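You operate a simulated robot arm through the tools that you are given. There is no shell and no other tool. Be economical: measure what you need, move in short steps, check, and stop when the job is done.

Carry out the task below with a simulated two-armed robot. There is one attempt and no reset: what you move stays moved.

JOB
Measure the proud strip with the step meter, set that shim and press the spruce rail flush.
Fine: hold the meter still while its key is pressed once; only that shim at its stop; meter on the pad mat; slide table and clear guard to their stops, hands clear, then start button one and start button two; one stroke only; other knobs stay.
Where things are to end (x, y in the base frame): yellow step meter within 0.06 m of [0.4, 0.11].

It is judged by the outcome, as a careful person would: the job done as asked, and still so three seconds after it is handed in. It fails if anything else is knocked over, pushed out of place, dropped, spilled or broken.

ROBOT AND FRAMES
Two 7-joint arms with two-finger parallel grippers on one trunk, on a base that drives. Base frame: it is fixed to the floor where the robot stands at the start and does not move with it; the origin is under the middle of the robot, x ahead of it, y to its left, z up. Readings come in m, degrees, newtons and seconds.
The left shoulder is at the start at [0.06, 0.143, 0.926], the right one opposite. Places, roughly: clear guard [0.8, 0, 1.3]; depth knob of the lever press [0.7, -1.4, 1.2]; dwell knob of the press [0.5, -0.7, 0.9]; gold shim one [0.6, -0.6, 0.9]; gold shim three [0.6, -0.7, 0.9]; gold shim two [0.7, -0.7, 0.9]; key of the step meter [0.5, 0, 1]; oiler knob of the press [0.7, -1.1, 0.9]; pad mat [0.4, 0.2, 0.9]; pressure knob of the press [0.5, -0.6, 0.9]; punch bar [0.6, -1.4, 1]; reset button of the press [0.4, -0.9, 0.9]; slide table [0.6, 0, 0.9]; speed knob of the press [0.5, -0.8, 0.9]; spring knob of the lever press [0.4, -1.6, 0.9]. Payload 1.57 kg a hand.
The TCP of each hand is the grasp point between the finger pads, 0.03 m short of the fingertips. In the tool frame z runs along the fingers and y along their closing line. The gripper opens to 0.11 m. The fingers are 0.024 m wide and 0.012 m thick; the gripper's body (0.048 by 0.112 m) begins 0.078 m behind the TCP.
Orientation is told as [roll, pitch, yaw] about the base's x, y, z axes, in that order, counted from this pose: with the fingers straight down and closing along the base's y, the tool's x points along the base's -x, its y along +y and its z along -z.

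CONTROLS
- The arms move only by the tool play_rows. It takes "left_steps", "right_steps" or both (then of equal length, played together; a hand with none holds still); each is a list of rows, each a list of 3 entries, a list of its own where there are three numbers: the shift along the tool's x, y, z in cm, then the turn, a rotation vector about the tool's x, y, z in degrees, then the gripper command, from -1 (fully open) to 1 (shut), values between in proportion. In form: [[[dx, dy, dz], [rx, ry, rz], gripper], ...]. A call has 1 to 20 rows; each row shifts and turns the commanded pose from where the row before left it, along the tool's axes as they then stand. Rows are played at 5 a second. More than 0.05 m and 8.6 degrees between two rows, or a gripper value outside its range, and nothing of the call is played. Where a pose cannot be reached the arm comes as near as it can. A force on the tool above 40 N (or 10 N above the force at the start of the call, whichever is more), or a blocked arm, ends the call early, and 0.2 s more pass. The fingers move at their own pace (about 0.045 m/s each) and stop on an object; they squeeze with about 35 N. The grip force told is the motor's: it shows also when the fingers shut on nothing. Time passes only in rows, and 0.2 s behind the last, so rows that do not move let the fingers close. The reply holds the time, the measured pose of the TCP, the force on the tool along the base axes, the opening and the grip force, in the units named above and with some noise, with the torque about the TCP (base axes, N m) and any sound that the robot's microphone picked up, and new pictures: "views" is both (left out), scene, wrist or none (wrist: the cameras of the hands that moved).
- Cameras (640 x 400 px; columns grow to the right, rows downward): "scene" is now at [0.0555, -0.0121, 1.5545]; the picture's right is [-0.14, -0.99, 0.00], its down [-0.60, 0.08, -0.79] and it looks along [0.79, -0.11, -0.61] (base axes); focal length 273 px, centre (320, 200). "left" rides on the left gripper at [0.07, -0.016, -0.141] in its tool frame; the picture's right is [0.23, 0.97, 0.00], its down [-0.86, 0.20, -0.48] and it looks along [-0.47, 0.11, 0.88] (tool axes); focal length 222 px, centre (320, 200). "right" rides on the right gripper at [0.07, 0.016, -0.141] in its tool frame; the picture's right is [-0.23, 0.97, 0.00], its down [-0.86, -0.20, -0.48] and it looks along [-0.47, -0.11, 0.88] (tool axes); focal length 222 px, centre (320, 200).
- move_column(by): slides the trunk up (or, below 0, down) by that many m; the arms and the scene camera ride with it, the base frame stays. It gives what a move gives, with no picture.
- base_move(legs): drives the robot by 1 to 6 legs, each [ahead, left, turn to the left] in m, m and degrees, along the robot's own axes; the way and the turn of a leg run together, so that a leg with both is an arc; at most 1.5 m and 180 degrees a leg. The arms and the cameras ride along, it lands a little off, and it stops where it bumps. It gives what a move gives, and a new picture of the scene camera.
- turn_head(pan, tilt): turns the head with the scene camera to pan (to the left, within 86 degrees either way) and tilt (down, from -29 to 69), counted from straight ahead of the robot. It gives what a move gives, and a new picture of the scene camera.
- pixel_to_xyz(camera, pixels): for up to 12 pixels [column, row] of the newest picture of that camera ("zoom" is the newest enlarged one), the place [x, y, z] in the base frame of the surface seen there, good to about 0.002 m. No time passes.
- inspect(camera, box): a new picture of the part [left, top, right, bottom] of that camera's present view, enlarged. No time passes.
- hand_in(): hands the job in; it is judged then, once.

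Keep the steps short. Do not move on a guess: measure, check each grasp and each placing, and mend mistakes. In all there are 80 turns and 260 pictures (those below and enlarged ones count). Leave the grippers open and the arms clear of the work at the hand-in unless told otherwise, and finish with a single line.

The tools are called after "Call:" as name(argument=value, ...) on one line, values as JSON. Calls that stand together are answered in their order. play_rows: Moves the arms, as the interface text tells. Its arguments: {"type":"object","properties":{"left_steps":{"type":"array","items":{"type":"array"}},"right_steps":{"type":"array","items":{"type":"array"}},"views":{"type":"string","enum":["both","scene","wrist","none"]}},"required":[]} The other tools are called the same way: move_column (by) slides the trunk up or down; base_move (legs) drives the base; turn_head (pan, tilt) turns the head that bears the scene camera; pixel_to_xyz (camera, pixels) gives the place of the surface under pixels of a picture; inspect (camera, box) takes an enlarged picture of a part of a camera's view; hand_in () hands the job in.

At the start:

```text
clock: 0.0
left_ee_pos: [0.4614, -0.0102, 0.9987]
left_orientation: [0.0, 0.0, -0.1]
left_force: [-0.2, -1.5, -0.7]
left_moment: [0.01, 0.01, -0.02]
left_opening: 0.1098
left_grip_force: 0.1
right_ee_pos: [0.4021, -0.4064, 0.9992]
right_orientation: [0.0, 0.0, 0.0]
right_force: [0.1, 0.5, -0.2]
right_moment: [-0.04, -0.01, -0.02]
right_opening: 0.1102
right_grip_force: 0.0
trunk travel left (down, up): [-0.525, 0.065]
robot x, y, heading: [-0.0019, 0.0004, -0.1]
head pan, tilt: [-7.8, 37.4]
```

scene: 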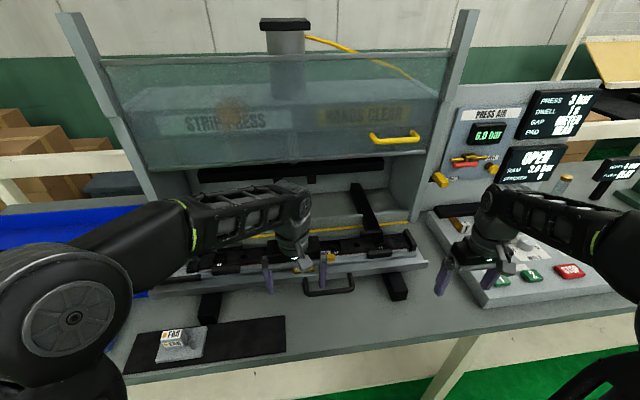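
right: 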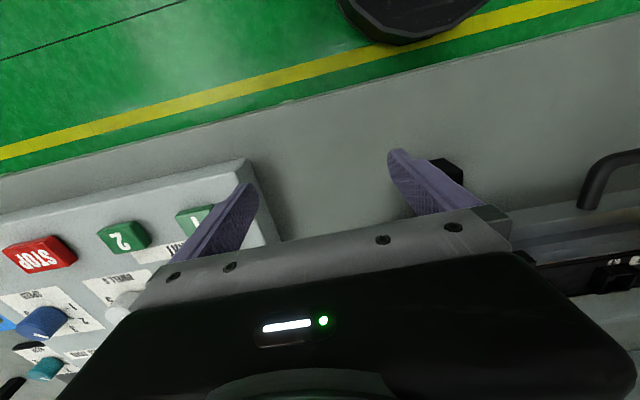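
left: 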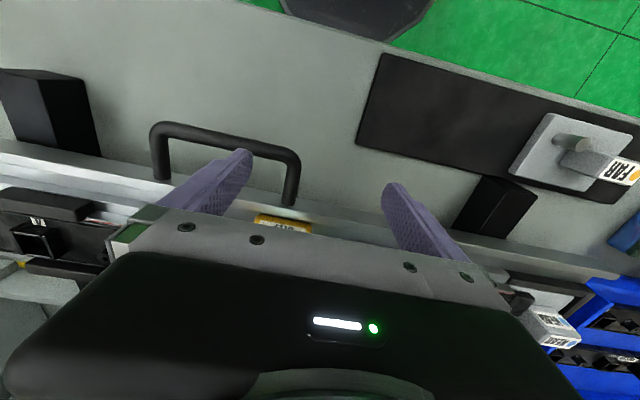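

I see the press with its guard, the slide table with handle, the pad mat and a control box at the right. I'll enlarge these to read them.

Call:
inspect(camera="scene", box=[140, 180, 440, 370])

Call:
inspect(camera="scene", box=[420, 80, 640, 320])

Call:
inspect(camera="left", box=[340, 40, 640, 400])

```text
2.11 times, centred on (290, 275) of scene
```

zoom: 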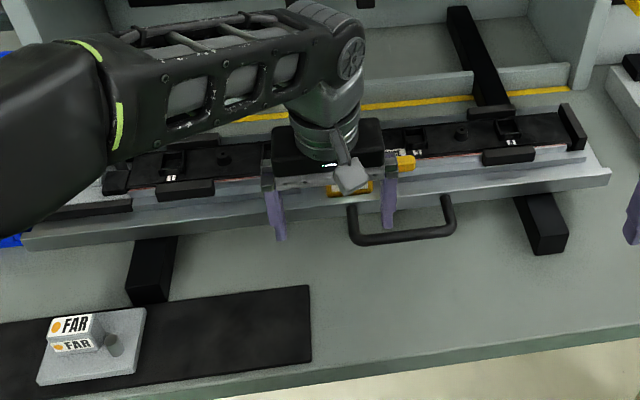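

```text
1.67 times, centred on (530, 200) of scene
```

zoom: 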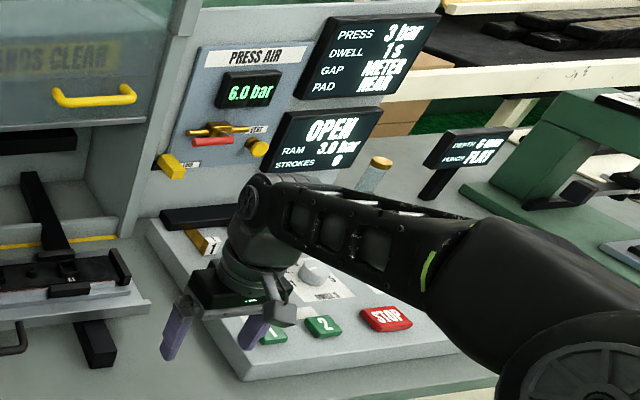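

```text
1.11 times, centred on (490, 220) of left
```

zoom: 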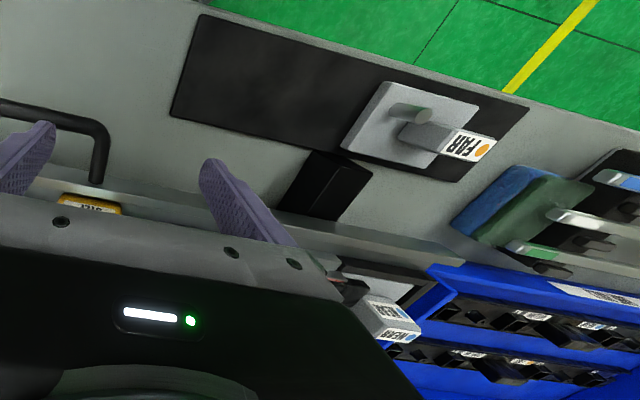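

The left hand hides the slide table. I'll lift both hands and pull them back to see everything.

Call:
play_rows(left_steps=[[[0, 0, -4], [0, 0, 0], -1], [[0, 0, -4], [0, 0, 0], -1], [[0, 4, -4], [0, 0, 0], -1], [[2, 4, -3], [0, 0, 0], -1], [[2, 4, 0], [0, 0, 0], -1], [[2, 4, 0], [0, 0, 0], -1], [[2, 4, 0], [0, 0, 0], -1]], right_steps=[[[0, 0, -4], [0, 0, 0], -1], [[0, 0, -4], [0, 0, 0], -1], [[2, 0, -4], [0, 0, 0], -1], [[4, 0, -3], [0, 0, 0], -1], [[4, 0, 0], [0, 0, 0], -1], [[3, 0, 0], [0, 0, 0], -1], [[0, 0, 0], [0, 0, 0], -1]], views="both")

```text
refused: row 3 steps farther than a row can; nothing moved
```

Call:
play_rows(left_steps=[[[0, 0, -4], [0, 0, 0], -1], [[0, 0, -4], [0, 0, 0], -1], [[0, 3, -3], [0, 0, 0], -1], [[2, 3, -3], [0, 0, 0], -1], [[2, 4, 0], [0, 0, 0], -1], [[2, 4, 0], [0, 0, 0], -1], [[2, 4, 0], [0, 0, 0], -1]], right_steps=[[[0, 0, -4], [0, 0, 0], -1], [[0, 0, -4], [0, 0, 0], -1], [[2, 0, -4], [0, 0, 0], -1], [[3, 0, -3], [0, 0, 0], -1], [[4, 0, 0], [0, 0, 0], -1], [[3, 0, 0], [0, 0, 0], -1], [[0, 0, 0], [0, 0, 0], -1]], views="both")

```text
clock: 1.6
left_ee_pos: [0.4008, 0.1342, 1.1029]
left_orientation: [0.0, 0.0, 0.0]
left_force: [0.6, 0.4, 0.4]
left_moment: [0.0, -0.03, -0.01]
left_opening: 0.1098
left_grip_force: 0.0
left hand out of reach, approached as far as the arm can: row 3, 4
right_ee_pos: [0.3046, -0.4017, 1.1206]
right_orientation: [0.1, -0.1, 0.1]
right_force: [-0.5, 0.1, 0.5]
right_moment: [0.0, -0.04, 0.0]
right_opening: 0.11
right_grip_force: 0.1
right hand out of reach, approached as far as the arm can: row 4
trunk travel left (down, up): [-0.525, 0.065]
robot x, y, heading: [-0.0013, -0.0006, -0.1]
head pan, tilt: [-7.8, 37.4]
```

scene: 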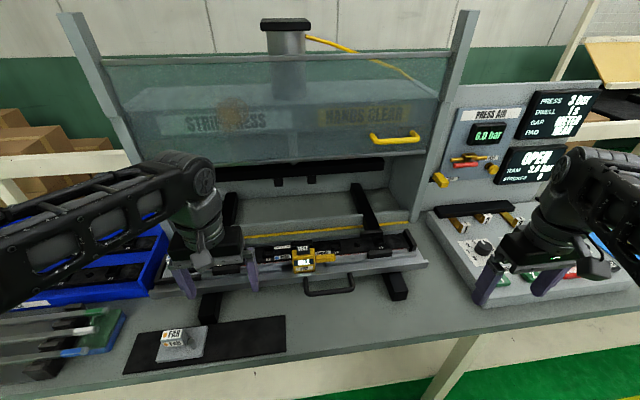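
right: 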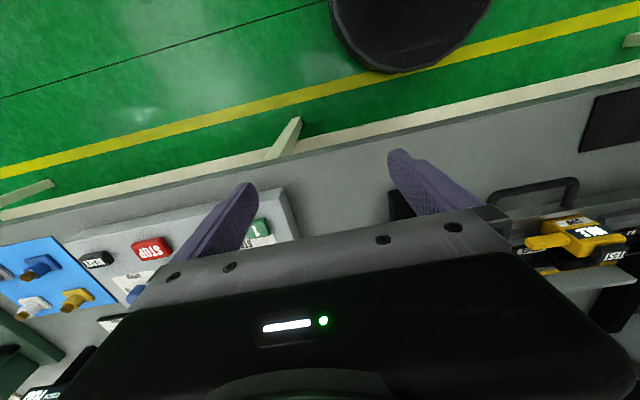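
left: 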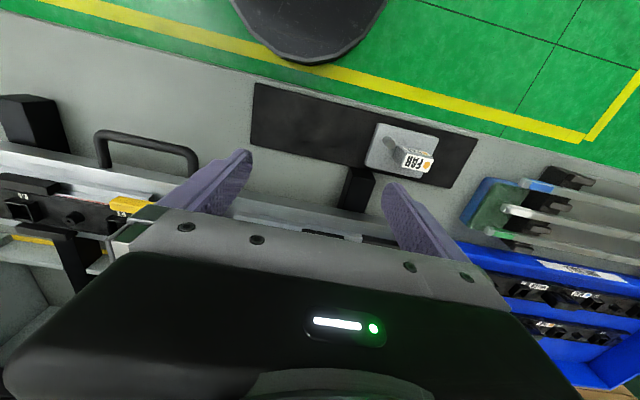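

Call:
inspect(camera="scene", box=[220, 220, 440, 310])

Call:
inspect(camera="scene", box=[410, 80, 640, 310])

Call:
inspect(camera="right", box=[0, 200, 330, 400])

Call:
inspect(camera="right", box=[470, 160, 640, 300])

```text
2.91 times, centred on (330, 265) of scene
```

zoom: 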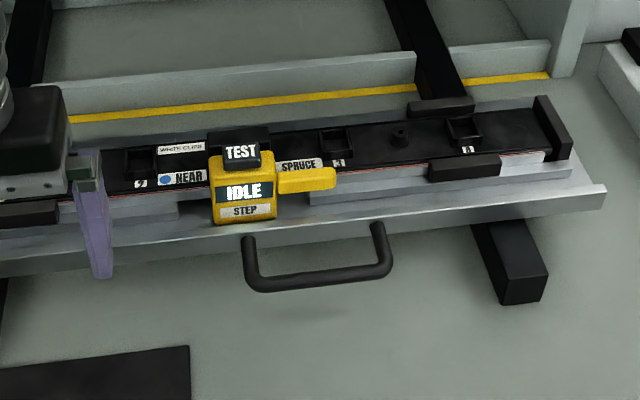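

```text
1.74 times, centred on (525, 195) of scene
```

zoom: 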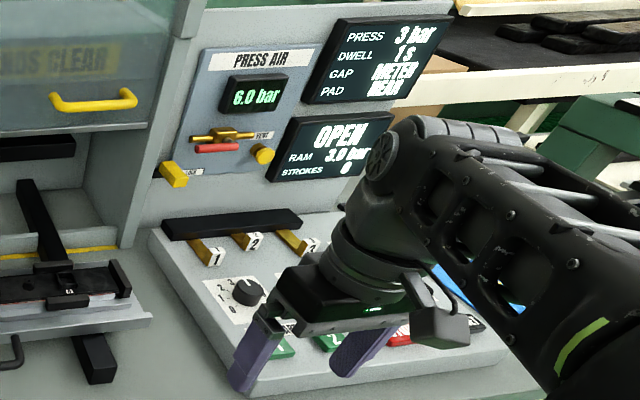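

```text
1.94 times, centred on (165, 300) of right
```

zoom: 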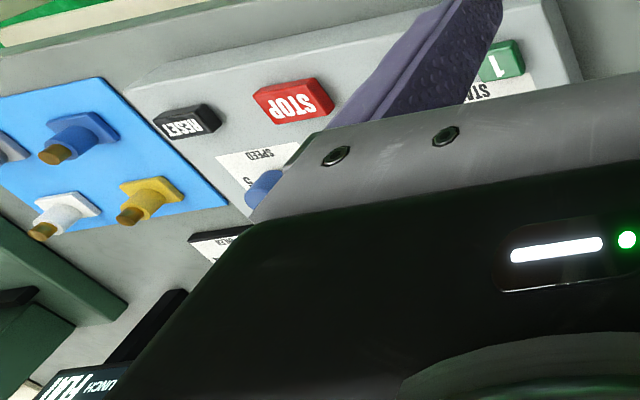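

```text
2.86 times, centred on (555, 230) of right
```

zoom: 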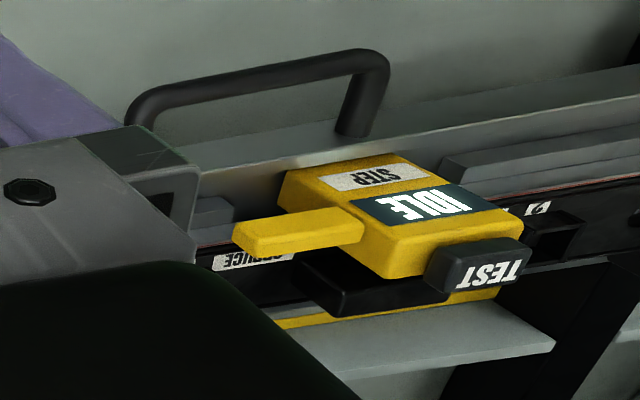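

I'll measure the meter points and pull the left hand further left/back, the right hand back too, for a clear look.

Call:
play_rows(left_steps=[[[4, 2, 0], [0, 0, 0], -1], [[4, 2, 0], [0, 0, 0], -1], [[4, 2, 0], [0, 0, 0], -1], [[3, 2, 0], [0, 0, 0], -1]], right_steps=[[[2, 4, 0], [0, 0, 0], -1], [[2, 4, 0], [0, 0, 0], -1], [[0, 4, 0], [0, 0, 0], -1], [[0, 4, 0], [0, 0, 0], -1]], views="scene")

Call:
turn_head(pan=-12, tilt=42)

Call:
inspect(camera="scene", box=[100, 180, 420, 380])

Call:
inspect(camera="scene", box=[380, 80, 640, 260])

```text
clock: 2.6
left_ee_pos: [0.2682, 0.2094, 1.0917]
left_orientation: [-0.1, 0.1, -0.1]
left_force: [-0.5, -0.5, -0.6]
left_moment: [-0.04, 0.04, -0.01]
left_opening: 0.1099
left_grip_force: 0.0
left hand out of reach, approached as far as the arm can: row 4
right_ee_pos: [0.2786, -0.256, 1.1014]
right_orientation: [-0.1, 0.1, -0.1]
right_force: [0.5, -0.1, -0.5]
right_moment: [-0.03, 0.03, -0.04]
right_opening: 0.11
right_grip_force: 0.1
right hand out of reach, approached as far as the arm can: row 2, 4
trunk travel left (down, up): [-0.525, 0.065]
robot x, y, heading: [0.0032, 0.003, 0.1]
head pan, tilt: [-7.8, 37.4]
```

scene: 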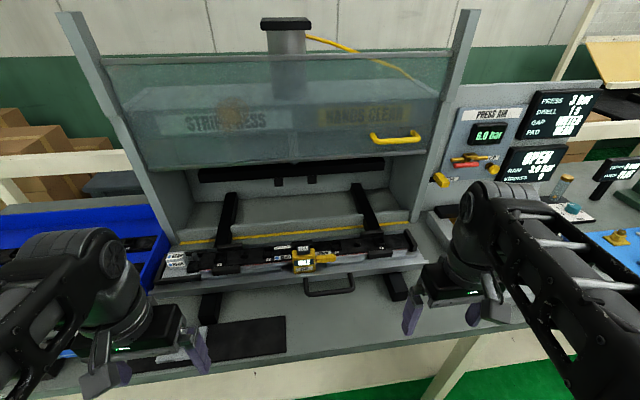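

```text
clock: 3.2
left_ee_pos: [0.2684, 0.2078, 1.0927]
left_orientation: [-0.1, 0.0, -0.1]
left_force: [0.8, 0.3, -0.1]
left_moment: [-0.01, -0.01, 0.04]
left_opening: 0.1099
left_grip_force: 0.0
right_ee_pos: [0.277, -0.258, 1.1009]
right_orientation: [0.0, 0.0, 0.1]
right_force: [0.0, -0.1, 0.8]
right_moment: [0.02, 0.01, 0.03]
right_opening: 0.1098
right_grip_force: 0.0
trunk travel left (down, up): [-0.525, 0.065]
robot x, y, heading: [-0.0002, 0.0005, 0.1]
head pan, tilt: [-12.0, 42.0]
```

scene: 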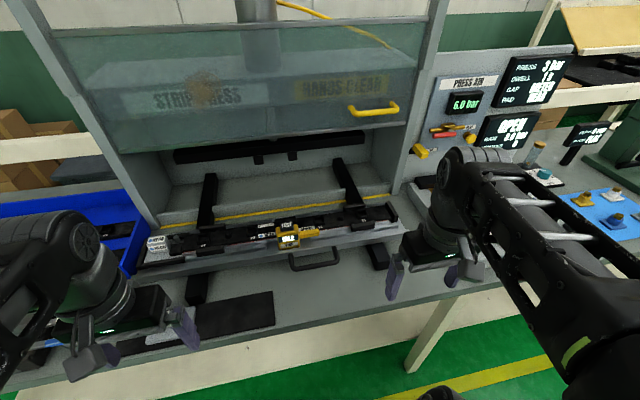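

```text
2.00 times, centred on (260, 280) of scene
```

zoom: 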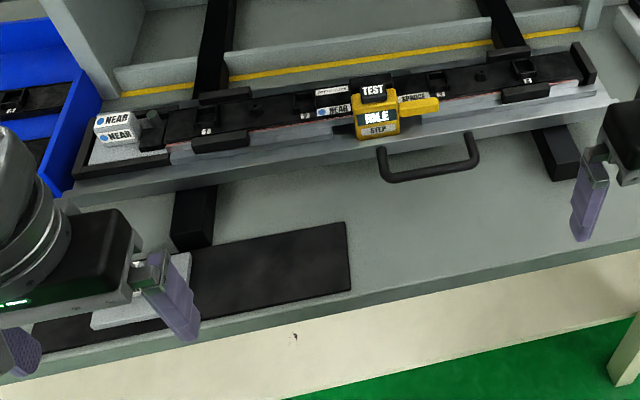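

```text
2.22 times, centred on (510, 170) of scene
```

zoom: 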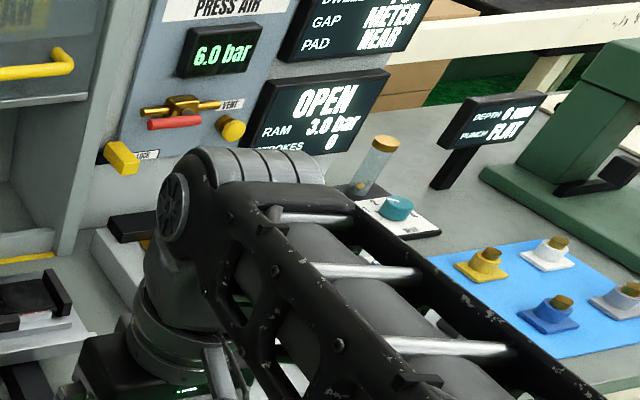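

The NEAR pad is already on the table's left end as the board asks; the FAR pad is spare on the mat. Now I'll look closely at the meter and measure it.

Call:
inspect(camera="scene", box=[250, 205, 350, 268])

Call:
pixel_to_xyz(camera="scene", pixels=[[282, 224], [279, 242], [297, 240], [280, 247], [298, 245], [313, 233], [318, 231], [300, 229], [314, 264], [240, 310], [210, 320], [270, 300]])

```text
6.35 times, centred on (300, 236) of scene
```

zoom: 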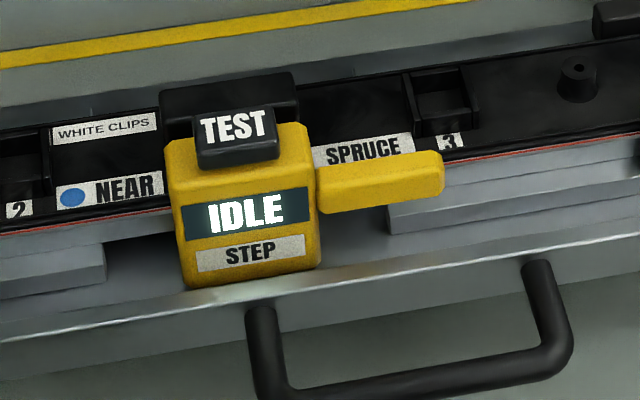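

```text
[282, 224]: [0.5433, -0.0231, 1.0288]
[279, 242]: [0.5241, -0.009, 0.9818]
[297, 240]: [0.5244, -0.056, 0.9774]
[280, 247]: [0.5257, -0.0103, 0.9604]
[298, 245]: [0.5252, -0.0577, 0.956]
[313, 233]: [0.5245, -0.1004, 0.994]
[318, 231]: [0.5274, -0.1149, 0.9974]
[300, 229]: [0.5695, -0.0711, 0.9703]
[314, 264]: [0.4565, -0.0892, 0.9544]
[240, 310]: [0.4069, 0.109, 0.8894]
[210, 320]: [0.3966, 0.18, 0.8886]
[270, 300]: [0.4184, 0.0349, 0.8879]
```

Next: look at the meter from the right wrist to learn the grip bar's depth.

Call:
inspect(camera="right", box=[320, 130, 640, 330])

Call:
inspect(camera="left", box=[0, 130, 320, 330])

```text
2.00 times, centred on (480, 230) of right
```

zoom: 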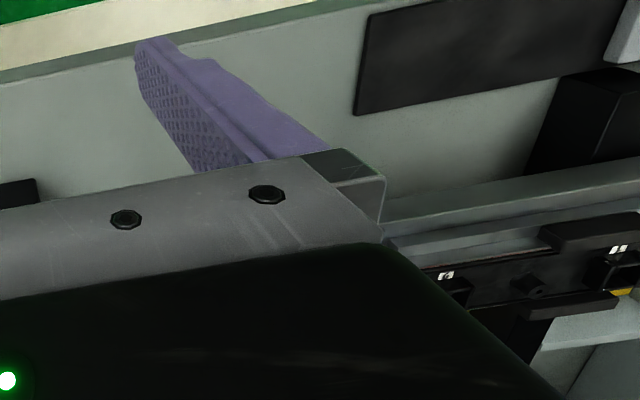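

```text
2.00 times, centred on (160, 230) of left
```

zoom: 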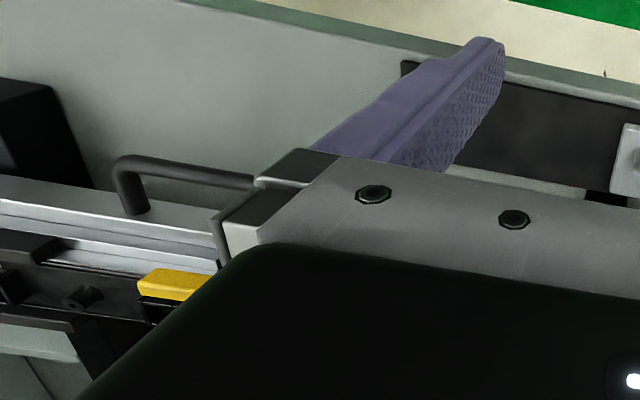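

Call:
pixel_to_xyz(camera="zoom", pixels=[[145, 278], [160, 271], [200, 279], [180, 284], [150, 288], [180, 295], [145, 290]])

Call:
pixel_to_xyz(camera="scene", pixels=[[282, 227], [278, 222], [287, 222], [282, 231], [290, 230], [275, 231], [296, 228], [308, 230], [312, 229], [316, 235], [316, 229]])

Call:
inspect(camera="scene", box=[260, 215, 330, 257])

```text
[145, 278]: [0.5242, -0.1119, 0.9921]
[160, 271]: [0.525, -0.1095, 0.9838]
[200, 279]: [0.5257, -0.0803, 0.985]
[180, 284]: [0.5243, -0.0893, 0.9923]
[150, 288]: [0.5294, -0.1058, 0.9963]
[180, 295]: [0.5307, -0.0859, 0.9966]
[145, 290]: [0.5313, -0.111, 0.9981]
```

```text
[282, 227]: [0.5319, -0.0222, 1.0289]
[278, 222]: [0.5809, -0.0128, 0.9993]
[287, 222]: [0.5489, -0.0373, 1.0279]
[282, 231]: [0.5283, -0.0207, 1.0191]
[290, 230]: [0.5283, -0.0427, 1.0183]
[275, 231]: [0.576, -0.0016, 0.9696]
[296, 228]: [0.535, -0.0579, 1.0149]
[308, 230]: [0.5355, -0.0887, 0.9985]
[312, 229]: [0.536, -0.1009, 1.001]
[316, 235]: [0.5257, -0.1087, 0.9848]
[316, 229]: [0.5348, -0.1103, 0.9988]
```

```text
9.14 times, centred on (295, 236) of scene
```

zoom: 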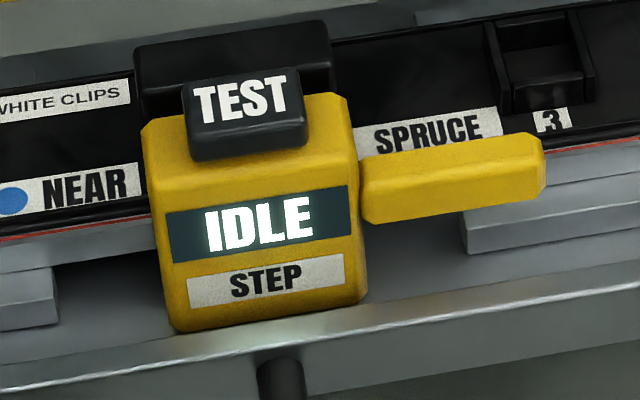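

The bar of the meter spans x 0.524–0.54, y −0.065…−0.115, z 0.982–0.998; key top is at [0.54, −0.029, 1.029]. I'll turn the right hand 90° so it can pinch the bar front-to-back.

Call:
play_rows(right_steps=[[[0, 0, 0], [0, 0, -8.5], -1], [[0, 0, 0], [0, 0, -8.5], -1], [[0, 0, 0], [0, 0, -8.5], -1], [[0, 0, 0], [0, 0, -8.5], -1], [[0, 0, 0], [0, 0, -8.5], -1], [[0, 0, 0], [0, 0, -8.5], -0.5], [[0, 0, 0], [0, 0, -8.5], -0.2], [[0, 0, 0], [0, 0, -8.5], -0.1], [[0, 0, 0], [0, 0, -8.5], 0], [[0, 0, 0], [0, 0, -8.5], 0], [[0, 0, 0], [0, 0, -5], 0]], views="scene")

```text
clock: 5.7
left_ee_pos: [0.2688, 0.2071, 1.0925]
left_orientation: [0.1, 0.0, 0.0]
left_force: [-1.0, 0.0, 0.3]
left_moment: [-0.02, -0.02, -0.03]
left_opening: 0.11
left_grip_force: 0.1
right_ee_pos: [0.2774, -0.2574, 1.1017]
right_orientation: [0.0, 0.0, 90.1]
right_force: [-0.3, -0.1, 0.8]
right_moment: [-0.01, 0.0, 0.02]
right_opening: 0.055
right_grip_force: 0.0
trunk travel left (down, up): [-0.525, 0.065]
robot x, y, heading: [-0.0048, -0.0008, 0.0]
head pan, tilt: [-12.0, 42.0]
```

scene: 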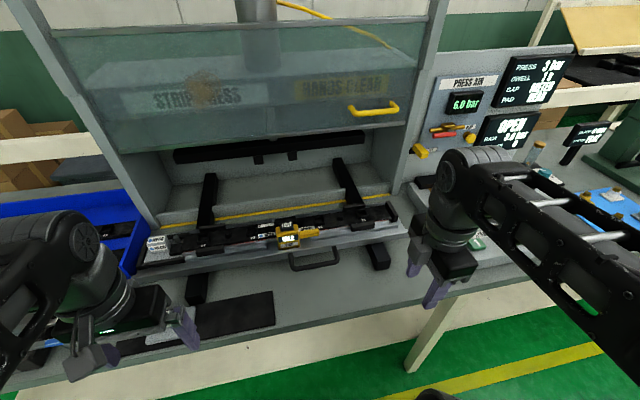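

Turned well. Next I move over the bar, staying 5 cm above.

Call:
play_rows(right_steps=[[[-2.3, -3.64, 0.5], [0, 0, 0], 0], [[-2.3, -3.64, 0.5], [0, 0, 0], 0], [[-2.3, -3.64, 0.5], [0, 0, 0], 0], [[-2.3, -3.64, 0.5], [0, 0, 0], 0], [[-2.3, -3.64, 0.5], [0, 0, 0], 0], [[-2.3, -3.64, 0.5], [0, 0, 0], 0], [[-2.3, -3.64, 0.5], [0, 0, 0], 0], [[0, 0, 0], [0, 0, 0], 0]], views="both")

```text
clock: 7.5
left_ee_pos: [0.267, 0.2068, 1.0939]
left_orientation: [0.0, 0.0, 0.0]
left_force: [-0.5, -0.2, -0.3]
left_moment: [0.02, -0.01, -0.03]
left_opening: 0.1101
left_grip_force: 0.0
right_ee_pos: [0.5307, -0.0961, 1.0669]
right_orientation: [0.0, 0.0, 90.0]
right_force: [0.2, 0.4, -0.3]
right_moment: [0.01, -0.03, 0.02]
right_opening: 0.0548
right_grip_force: 0.1
trunk travel left (down, up): [-0.525, 0.065]
robot x, y, heading: [0.0012, -0.0021, -0.0]
head pan, tilt: [-12.0, 42.0]
```

scene: 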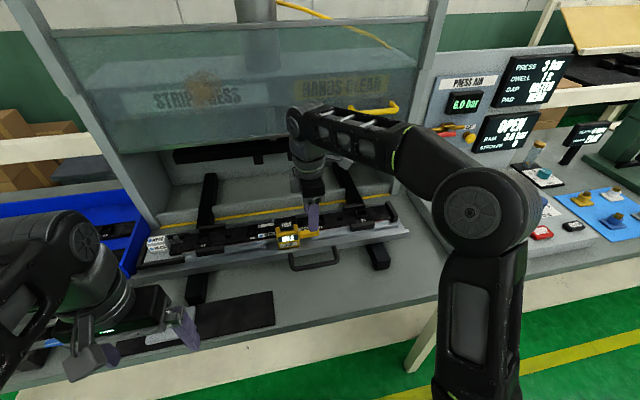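
right: 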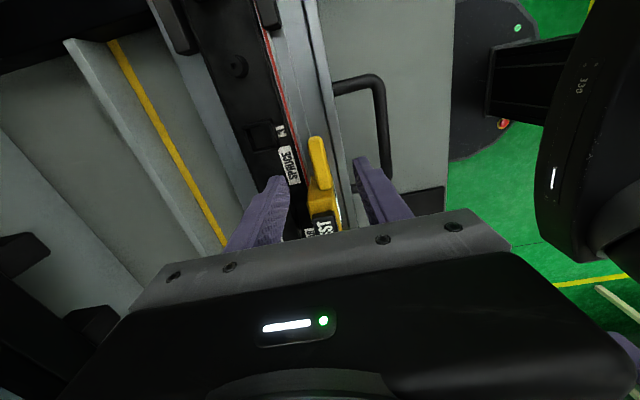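

The bar lies between the fingers. I'll measure it from here before descending.

Call:
pixel_to_xyz(camera="right", pixels=[[312, 145], [324, 145], [318, 165], [318, 185], [328, 180], [310, 190], [290, 165], [275, 100], [300, 130], [322, 222], [306, 100], [240, 66]])

Call:
inspect(camera="right", box=[240, 100, 400, 250])

```text
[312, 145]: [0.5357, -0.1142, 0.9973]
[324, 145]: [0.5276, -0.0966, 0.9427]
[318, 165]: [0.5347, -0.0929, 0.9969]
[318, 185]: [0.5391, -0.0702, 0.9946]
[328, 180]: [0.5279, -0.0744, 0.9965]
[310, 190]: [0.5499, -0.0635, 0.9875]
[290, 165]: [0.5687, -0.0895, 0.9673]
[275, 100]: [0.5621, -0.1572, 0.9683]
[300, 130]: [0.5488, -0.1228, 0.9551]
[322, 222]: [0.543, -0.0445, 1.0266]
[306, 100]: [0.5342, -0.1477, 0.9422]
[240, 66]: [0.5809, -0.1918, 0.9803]
```

```text
2.67 times, centred on (320, 175) of right
```

zoom: 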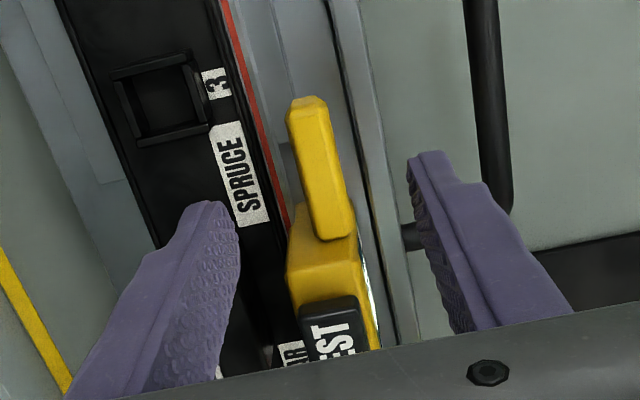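

Centre of the bar is x 0.532. I'll narrow to 4 cm, lower to TCP z 1.003 (tips clear of the rail top at 0.968), then close.

Call:
play_rows(right_steps=[[[0, -0.15, 2], [0, 0, 0], 0.27], [[0, 0, 2], [0, 0, 0], 0.27], [[0, 0, 1.5], [0, 0, 0], 0.27], [[0, 0, 0.8], [0, 0, 0], 0.27], [[0, 0, 0], [0, 0, 0], 0.27]], views="wrist")

```text
clock: 8.7
left_ee_pos: [0.2673, 0.2075, 1.0925]
left_orientation: [0.0, 0.0, 0.0]
left_force: [0.4, 0.5, 0.6]
left_moment: [-0.01, 0.03, -0.03]
left_opening: 0.1103
left_grip_force: 0.1
right_ee_pos: [0.5345, -0.0967, 1.0038]
right_orientation: [0.0, -0.1, 90.0]
right_force: [0.5, 0.5, 1.0]
right_moment: [0.0, -0.01, 0.0]
right_opening: 0.0401
right_grip_force: 0.0
trunk travel left (down, up): [-0.525, 0.065]
robot x, y, heading: [0.0028, 0.0027, 0.2]
head pan, tilt: [-12.0, 42.0]
```

right: 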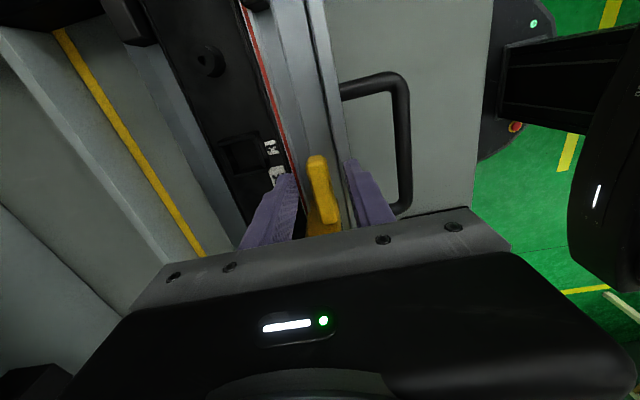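

Call:
play_rows(right_steps=[[[0, 0, 0], [0, 0, 0], 0.5], [[0, 0, 0], [0, 0, 0], 0.65], [[0, 0, 0], [0, 0, 0], 0.8], [[0, 0, 0], [0, 0, 0], 1], [[0, 0, 0], [0, 0, 0], 1]], views="wrist")

Call:
inspect(camera="scene", box=[250, 205, 350, 268])

```text
clock: 9.8
left_ee_pos: [0.2673, 0.2073, 1.0926]
left_orientation: [0.0, 0.0, 0.1]
left_force: [-0.1, -0.5, 0.4]
left_moment: [-0.01, 0.01, 0.01]
left_opening: 0.11
left_grip_force: 0.1
right_ee_pos: [0.5331, -0.0957, 1.0019]
right_orientation: [0.0, 0.0, 90.0]
right_force: [-0.6, -1.1, 0.0]
right_moment: [-0.03, 0.04, 0.05]
right_opening: 0.0152
right_grip_force: 31.1
trunk travel left (down, up): [-0.525, 0.065]
robot x, y, heading: [0.0029, -0.0009, 0.2]
head pan, tilt: [-12.0, 42.0]
```

right: 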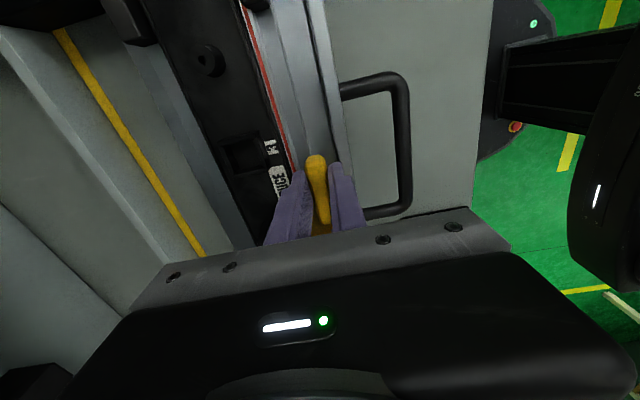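

```text
6.35 times, centred on (300, 236) of scene
```

zoom: 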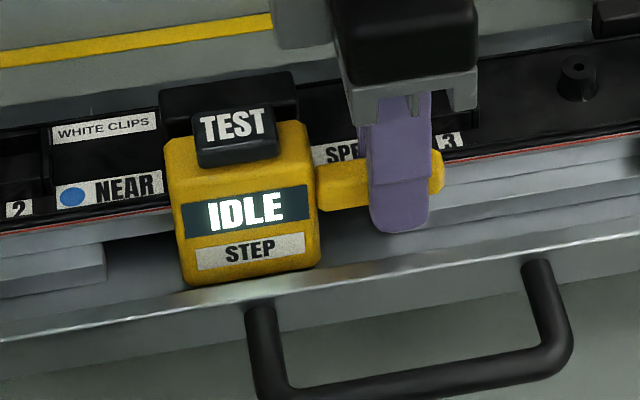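

Grip firm (opening 0.015, 31 N), meter unmoved, still IDLE. Now close the left hand, tilt it 30° so it comes from the left, and approach the key.

Call:
play_rows(left_steps=[[[0, 0, 0], [7.5, 0, 0], 1], [[0, 0, 0], [7.5, 0, 0], 1], [[0, 0, 0], [7.5, 0, 0], 1], [[0, 0, 0], [7.5, 0, 0], 1], [[-3.4, -2.57, 1.3], [0, 0, 0], 1], [[-3.4, -2.57, 1.3], [0, 0, 0], 1], [[-3.4, -2.57, 1.3], [0, 0, 0], 1], [[-3.4, -2.57, 1.3], [0, 0, 0], 1], [[-3.4, -2.57, 1.3], [0, 0, 0], 1], [[-3.4, -2.57, 1.3], [0, 0, 0], 1]], right_steps=[[[0, 0, 0], [0, 0, 0], 1], [[0, 0, 0], [0, 0, 0], 1], [[0, 0, 0], [0, 0, 0], 1], [[0, 0, 0], [0, 0, 0], 1], [[0, 0, 0], [0, 0, 0], 1], [[0, 0, 0], [0, 0, 0], 1], [[0, 0, 0], [0, 0, 0], 1], [[0, 0, 0], [0, 0, 0], 1], [[0, 0, 0], [0, 0, 0], 1], [[0, 0, 0], [0, 0, 0], 1]], views="scene")

```text
clock: 12.1
left_ee_pos: [0.4718, 0.0328, 1.1005]
left_orientation: [-30.0, 0.1, 0.0]
left_force: [-0.2, -0.4, -0.2]
left_moment: [0.02, 0.01, -0.03]
left_opening: 0.0
left_grip_force: 21.8
right_ee_pos: [0.5332, -0.097, 1.0029]
right_orientation: [-0.1, 0.0, 90.0]
right_force: [1.1, -0.9, -0.3]
right_moment: [-0.08, 0.03, -0.01]
right_opening: 0.0154
right_grip_force: 31.0
trunk travel left (down, up): [-0.525, 0.065]
robot x, y, heading: [-0.0014, -0.0015, 0.2]
head pan, tilt: [-12.0, 42.0]
```

scene: 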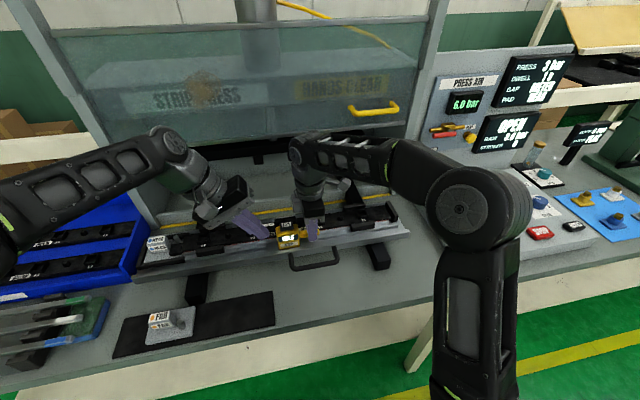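

Call:
play_rows(left_steps=[[[-2.3, -1.4, 1.2], [0, 0, 0], 1], [[-2.3, -1.4, 1.2], [0, 0, 0], 1], [[-2.3, -1.4, 1.2], [0, 0, 0], 1], [[0, 0, 0], [0, 0, 0], 1]], right_steps=[[[0, 0, 0], [0, 0, 0], 1], [[0, 0, 0], [0, 0, 0], 1], [[0, 0, 0], [0, 0, 0], 1], [[0, 0, 0], [0, 0, 0], 1]], views="wrist")

Call:
inspect(camera="scene", box=[235, 185, 355, 260])

```text
clock: 13.1
left_ee_pos: [0.5406, -0.0204, 1.0914]
left_orientation: [-30.0, -0.1, 0.0]
left_force: [-0.4, -0.3, -0.9]
left_moment: [0.0, 0.02, 0.01]
left_opening: 0.0001
left_grip_force: 21.4
right_ee_pos: [0.5349, -0.097, 1.0037]
right_orientation: [0.0, 0.0, 90.0]
right_force: [-1.2, 1.0, 1.0]
right_moment: [0.04, -0.01, 0.06]
right_opening: 0.015
right_grip_force: 31.3
trunk travel left (down, up): [-0.525, 0.065]
robot x, y, heading: [0.0014, 0.0004, 0.1]
head pan, tilt: [-12.0, 42.0]
```

right: 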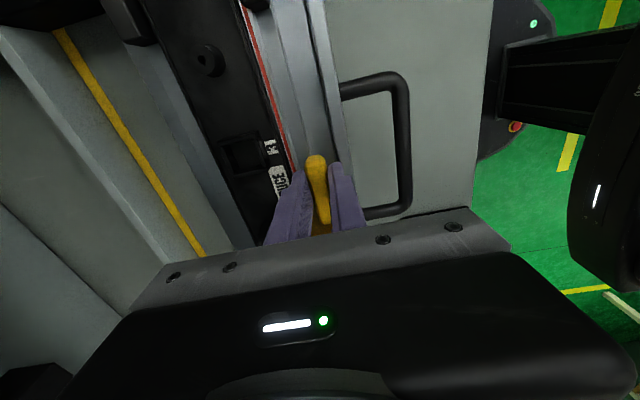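
left: 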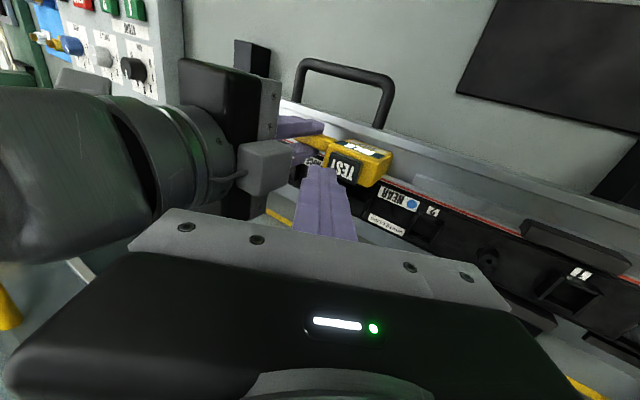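

```text
5.33 times, centred on (295, 222) of scene
```

zoom: 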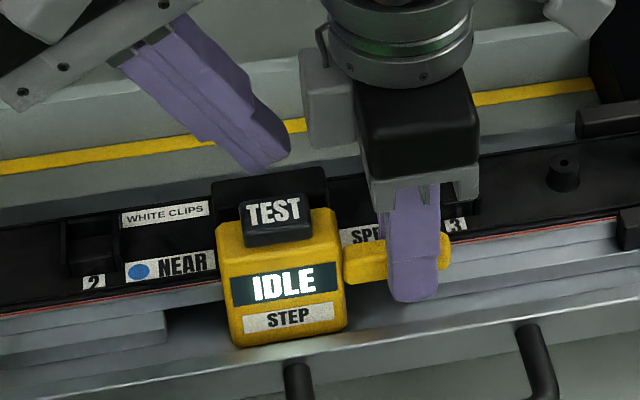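

I see a grey box on the right hand near the left finger's path; measure the gap and the finger tip before pressing.

Call:
pixel_to_xyz(camera="zoom", pixels=[[308, 125], [325, 100], [308, 80], [260, 165], [285, 150], [245, 160], [272, 222], [272, 205]])

Call:
pixel_to_xyz(camera="left", pixels=[[265, 165], [290, 165], [290, 185], [240, 180], [318, 172], [335, 172], [310, 185], [345, 165], [358, 165], [345, 180], [352, 180]])

Call:
inspect(camera="left", box=[230, 110, 410, 230])

Call:
inspect(camera="left", box=[0, 0, 190, 110])

```text
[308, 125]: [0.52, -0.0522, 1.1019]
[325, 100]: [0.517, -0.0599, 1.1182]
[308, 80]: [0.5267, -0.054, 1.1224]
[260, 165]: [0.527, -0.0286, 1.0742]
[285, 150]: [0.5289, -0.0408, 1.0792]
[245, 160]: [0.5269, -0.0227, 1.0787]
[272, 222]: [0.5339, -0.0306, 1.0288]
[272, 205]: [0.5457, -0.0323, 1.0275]
```

```text
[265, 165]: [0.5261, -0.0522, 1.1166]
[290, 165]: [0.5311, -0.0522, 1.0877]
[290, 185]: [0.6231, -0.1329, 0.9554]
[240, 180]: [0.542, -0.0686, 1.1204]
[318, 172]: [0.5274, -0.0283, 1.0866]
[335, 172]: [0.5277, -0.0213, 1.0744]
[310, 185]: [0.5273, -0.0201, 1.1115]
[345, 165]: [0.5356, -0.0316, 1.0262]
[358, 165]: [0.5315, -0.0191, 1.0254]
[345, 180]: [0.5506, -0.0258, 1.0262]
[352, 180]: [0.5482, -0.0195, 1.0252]
```

```text
3.33 times, centred on (320, 170) of left
```

zoom: 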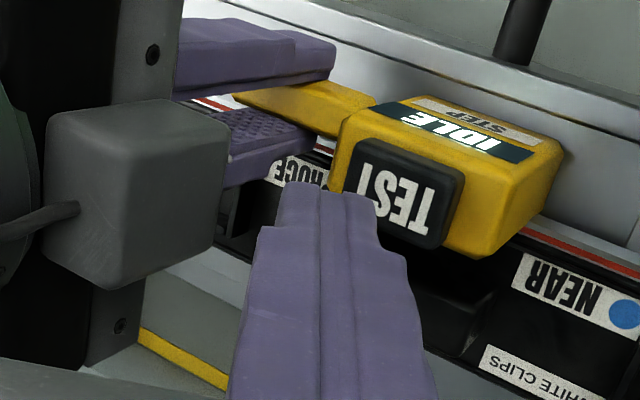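

```text
3.37 times, centred on (95, 55) of left
```

zoom: 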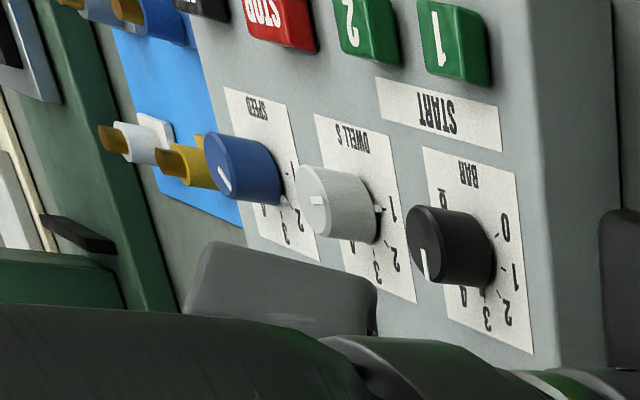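

Clear: the box is at y −0.052, the finger passes at y ≥ −0.041 under it. Lower straight down to just above the key.

Call:
play_rows(left_steps=[[[0, 0.5, 0.866], [0, 0, 0], 1], [[0, 0.5, 0.866], [0, 0, 0], 1], [[0, 0.2, 0.346], [0, 0, 0], 1], [[0, 0, 0], [0, 0, 0], 1]], right_steps=[[[0, 0, 0], [0, 0, 0], 1], [[0, 0, 0], [0, 0, 0], 1], [[0, 0, 0], [0, 0, 0], 1], [[0, 0, 0], [0, 0, 0], 1]], views="none")

Call:
inspect(camera="scene", box=[250, 195, 350, 258])

Call:
inspect(camera="left", box=[230, 110, 410, 230])

```text
clock: 14.1
left_ee_pos: [0.5407, -0.0193, 1.067]
left_orientation: [-29.9, 0.0, 0.1]
left_force: [-0.4, 0.2, 0.1]
left_moment: [-0.01, 0.02, 0.0]
left_opening: 0.0
left_grip_force: 20.9
right_ee_pos: [0.5356, -0.096, 1.0023]
right_orientation: [0.0, 0.0, 90.0]
right_force: [-0.9, -0.3, 1.5]
right_moment: [0.04, 0.04, 0.05]
right_opening: 0.015
right_grip_force: 30.6
trunk travel left (down, up): [-0.525, 0.065]
robot x, y, heading: [-0.0019, 0.0004, -0.0]
head pan, tilt: [-12.0, 42.0]
```

```text
6.35 times, centred on (300, 226) of scene
```

zoom: 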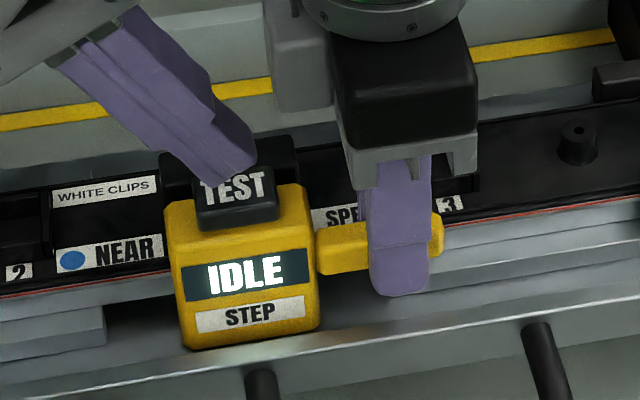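

```text
3.33 times, centred on (320, 170) of left
```

zoom: 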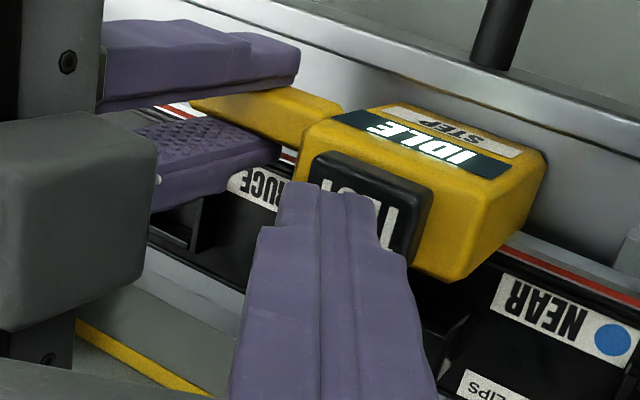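

Just above and centred on the key. Press down in fine 2 mm steps, watching the force.

Call:
play_rows(left_steps=[[[0, 0.1, 0.173], [0, 0, 0], 1], [[0, 0.1, 0.173], [0, 0, 0], 1], [[0, 0.1, 0.173], [0, 0, 0], 1], [[0, 0, 0], [0, 0, 0], 1]], right_steps=[[[0, 0, 0], [0, 0, 0], 1], [[0, 0, 0], [0, 0, 0], 1], [[0, 0, 0], [0, 0, 0], 1], [[0, 0, 0], [0, 0, 0], 1]], views="none")

Call:
inspect(camera="scene", box=[250, 195, 350, 258])

```text
clock: 15.1
left_ee_pos: [0.5399, -0.019, 1.0614]
left_orientation: [-30.0, 0.0, 0.0]
left_force: [-0.7, 0.0, 0.0]
left_moment: [-0.01, 0.02, 0.0]
left_opening: 0.0
left_grip_force: 21.2
right_ee_pos: [0.5345, -0.0962, 1.0033]
right_orientation: [-0.1, 0.0, 90.0]
right_force: [0.0, -0.2, -0.1]
right_moment: [-0.05, 0.01, -0.01]
right_opening: 0.0154
right_grip_force: 30.5
trunk travel left (down, up): [-0.525, 0.065]
robot x, y, heading: [-0.0002, 0.002, 0.1]
head pan, tilt: [-12.0, 42.0]
```

```text
6.35 times, centred on (300, 226) of scene
```

zoom: 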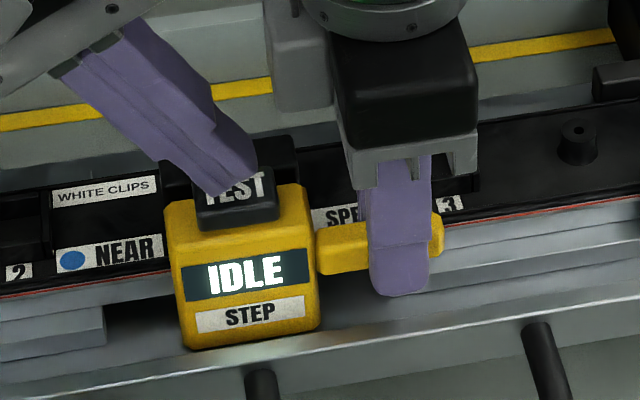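

No contact yet. A few more 1–2 mm steps.

Call:
play_rows(left_steps=[[[0, 0.1, 0.173], [0, 0, 0], 1], [[0, 0.05, 0.087], [0, 0, 0], 1], [[0, 0.05, 0.087], [0, 0, 0], 1], [[0, 0, 0], [0, 0, 0], 1]], right_steps=[[[0, 0, 0], [0, 0, 0], 1], [[0, 0, 0], [0, 0, 0], 1], [[0, 0, 0], [0, 0, 0], 1], [[0, 0, 0], [0, 0, 0], 1]], views="none")

Call:
inspect(camera="scene", box=[250, 195, 350, 258])

```text
clock: 16.1
left_ee_pos: [0.5405, -0.0186, 1.0581]
left_orientation: [-30.0, 0.0, -0.1]
left_force: [0.2, -0.1, -0.7]
left_moment: [-0.05, -0.01, 0.03]
left_opening: 0.0
left_grip_force: 21.3
right_ee_pos: [0.5341, -0.0966, 1.0035]
right_orientation: [0.0, 0.1, 90.1]
right_force: [-0.5, 0.1, -0.6]
right_moment: [-0.01, -0.01, -0.04]
right_opening: 0.0152
right_grip_force: 31.3
trunk travel left (down, up): [-0.525, 0.065]
robot x, y, heading: [0.0016, -0.0017, -0.1]
head pan, tilt: [-12.0, 42.0]
```

```text
6.35 times, centred on (300, 226) of scene
```

zoom: 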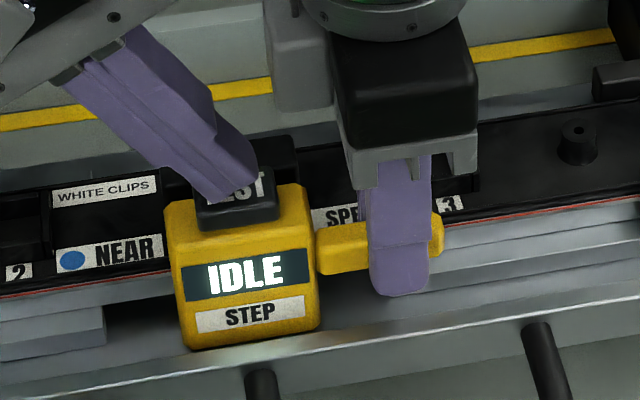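

Call:
play_rows(left_steps=[[[0, 0.05, 0.087], [0, 0, 0], 1], [[0, 0.05, 0.087], [0, 0, 0], 1], [[0, 0.05, 0.087], [0, 0, 0], 1], [[0, 0, 0], [0, 0, 0], 1]], right_steps=[[[0, 0, 0], [0, 0, 0], 1], [[0, 0, 0], [0, 0, 0], 1], [[0, 0, 0], [0, 0, 0], 1], [[0, 0, 0], [0, 0, 0], 1]], views="none")

Call:
inspect(camera="scene", box=[250, 195, 350, 258])

```text
clock: 17.1
left_ee_pos: [0.541, -0.0203, 1.0555]
left_orientation: [-30.0, 0.0, 0.0]
left_force: [0.3, -0.2, 0.8]
left_moment: [0.0, -0.05, 0.04]
left_opening: 0.0001
left_grip_force: 21.1
right_ee_pos: [0.5343, -0.0954, 1.0024]
right_orientation: [0.1, 0.1, 90.0]
right_force: [-0.5, 0.2, 0.0]
right_moment: [-0.02, 0.0, 0.02]
right_opening: 0.0153
right_grip_force: 31.1
trunk travel left (down, up): [-0.525, 0.065]
robot x, y, heading: [0.004, 0.0005, 0.2]
head pan, tilt: [-12.0, 42.0]
```

```text
6.35 times, centred on (300, 226) of scene
```

zoom: 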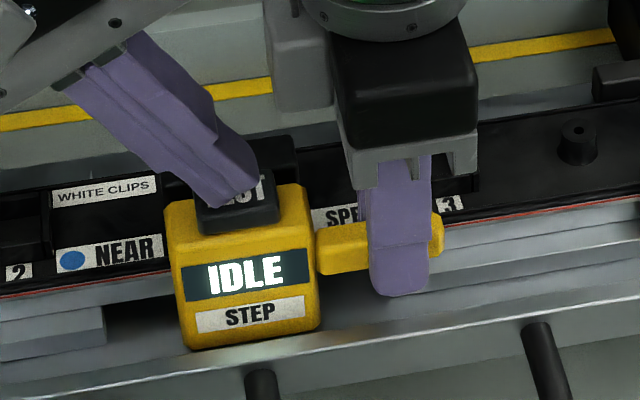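

The key has started to sink (its lower edge from row 228 to 233). Continue.

Call:
play_rows(left_steps=[[[0, 0.05, 0.087], [0, 0, 0], 1], [[0, 0.05, 0.087], [0, 0, 0], 1], [[0, 0, 0], [0, 0, 0], 1], [[0, 0, 0], [0, 0, 0], 1]], right_steps=[[[0, 0, 0], [0, 0, 0], 1], [[0, 0, 0], [0, 0, 0], 1], [[0, 0, 0], [0, 0, 0], 1], [[0, 0, 0], [0, 0, 0], 1]], views="none")

Call:
inspect(camera="scene", box=[250, 195, 350, 258])

```text
clock: 18.1
left_ee_pos: [0.5391, -0.0202, 1.0532]
left_orientation: [-29.9, 0.0, 0.0]
left_force: [-0.1, 0.7, 2.1]
left_moment: [0.02, 0.0, 0.0]
left_opening: 0.0
left_grip_force: 20.8
right_ee_pos: [0.5334, -0.0966, 1.0026]
right_orientation: [0.0, 0.0, 90.0]
right_force: [1.2, -0.4, -0.5]
right_moment: [-0.05, -0.01, -0.03]
right_opening: 0.0153
right_grip_force: 31.1
trunk travel left (down, up): [-0.525, 0.065]
robot x, y, heading: [0.0023, -0.0004, 0.1]
head pan, tilt: [-12.0, 42.0]
heard: click
```

```text
6.35 times, centred on (300, 226) of scene
```

zoom: 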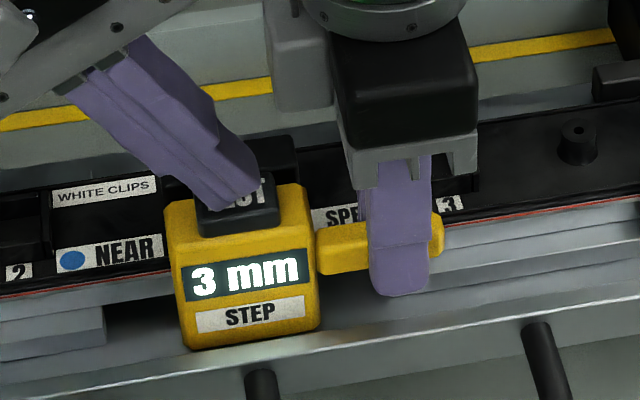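

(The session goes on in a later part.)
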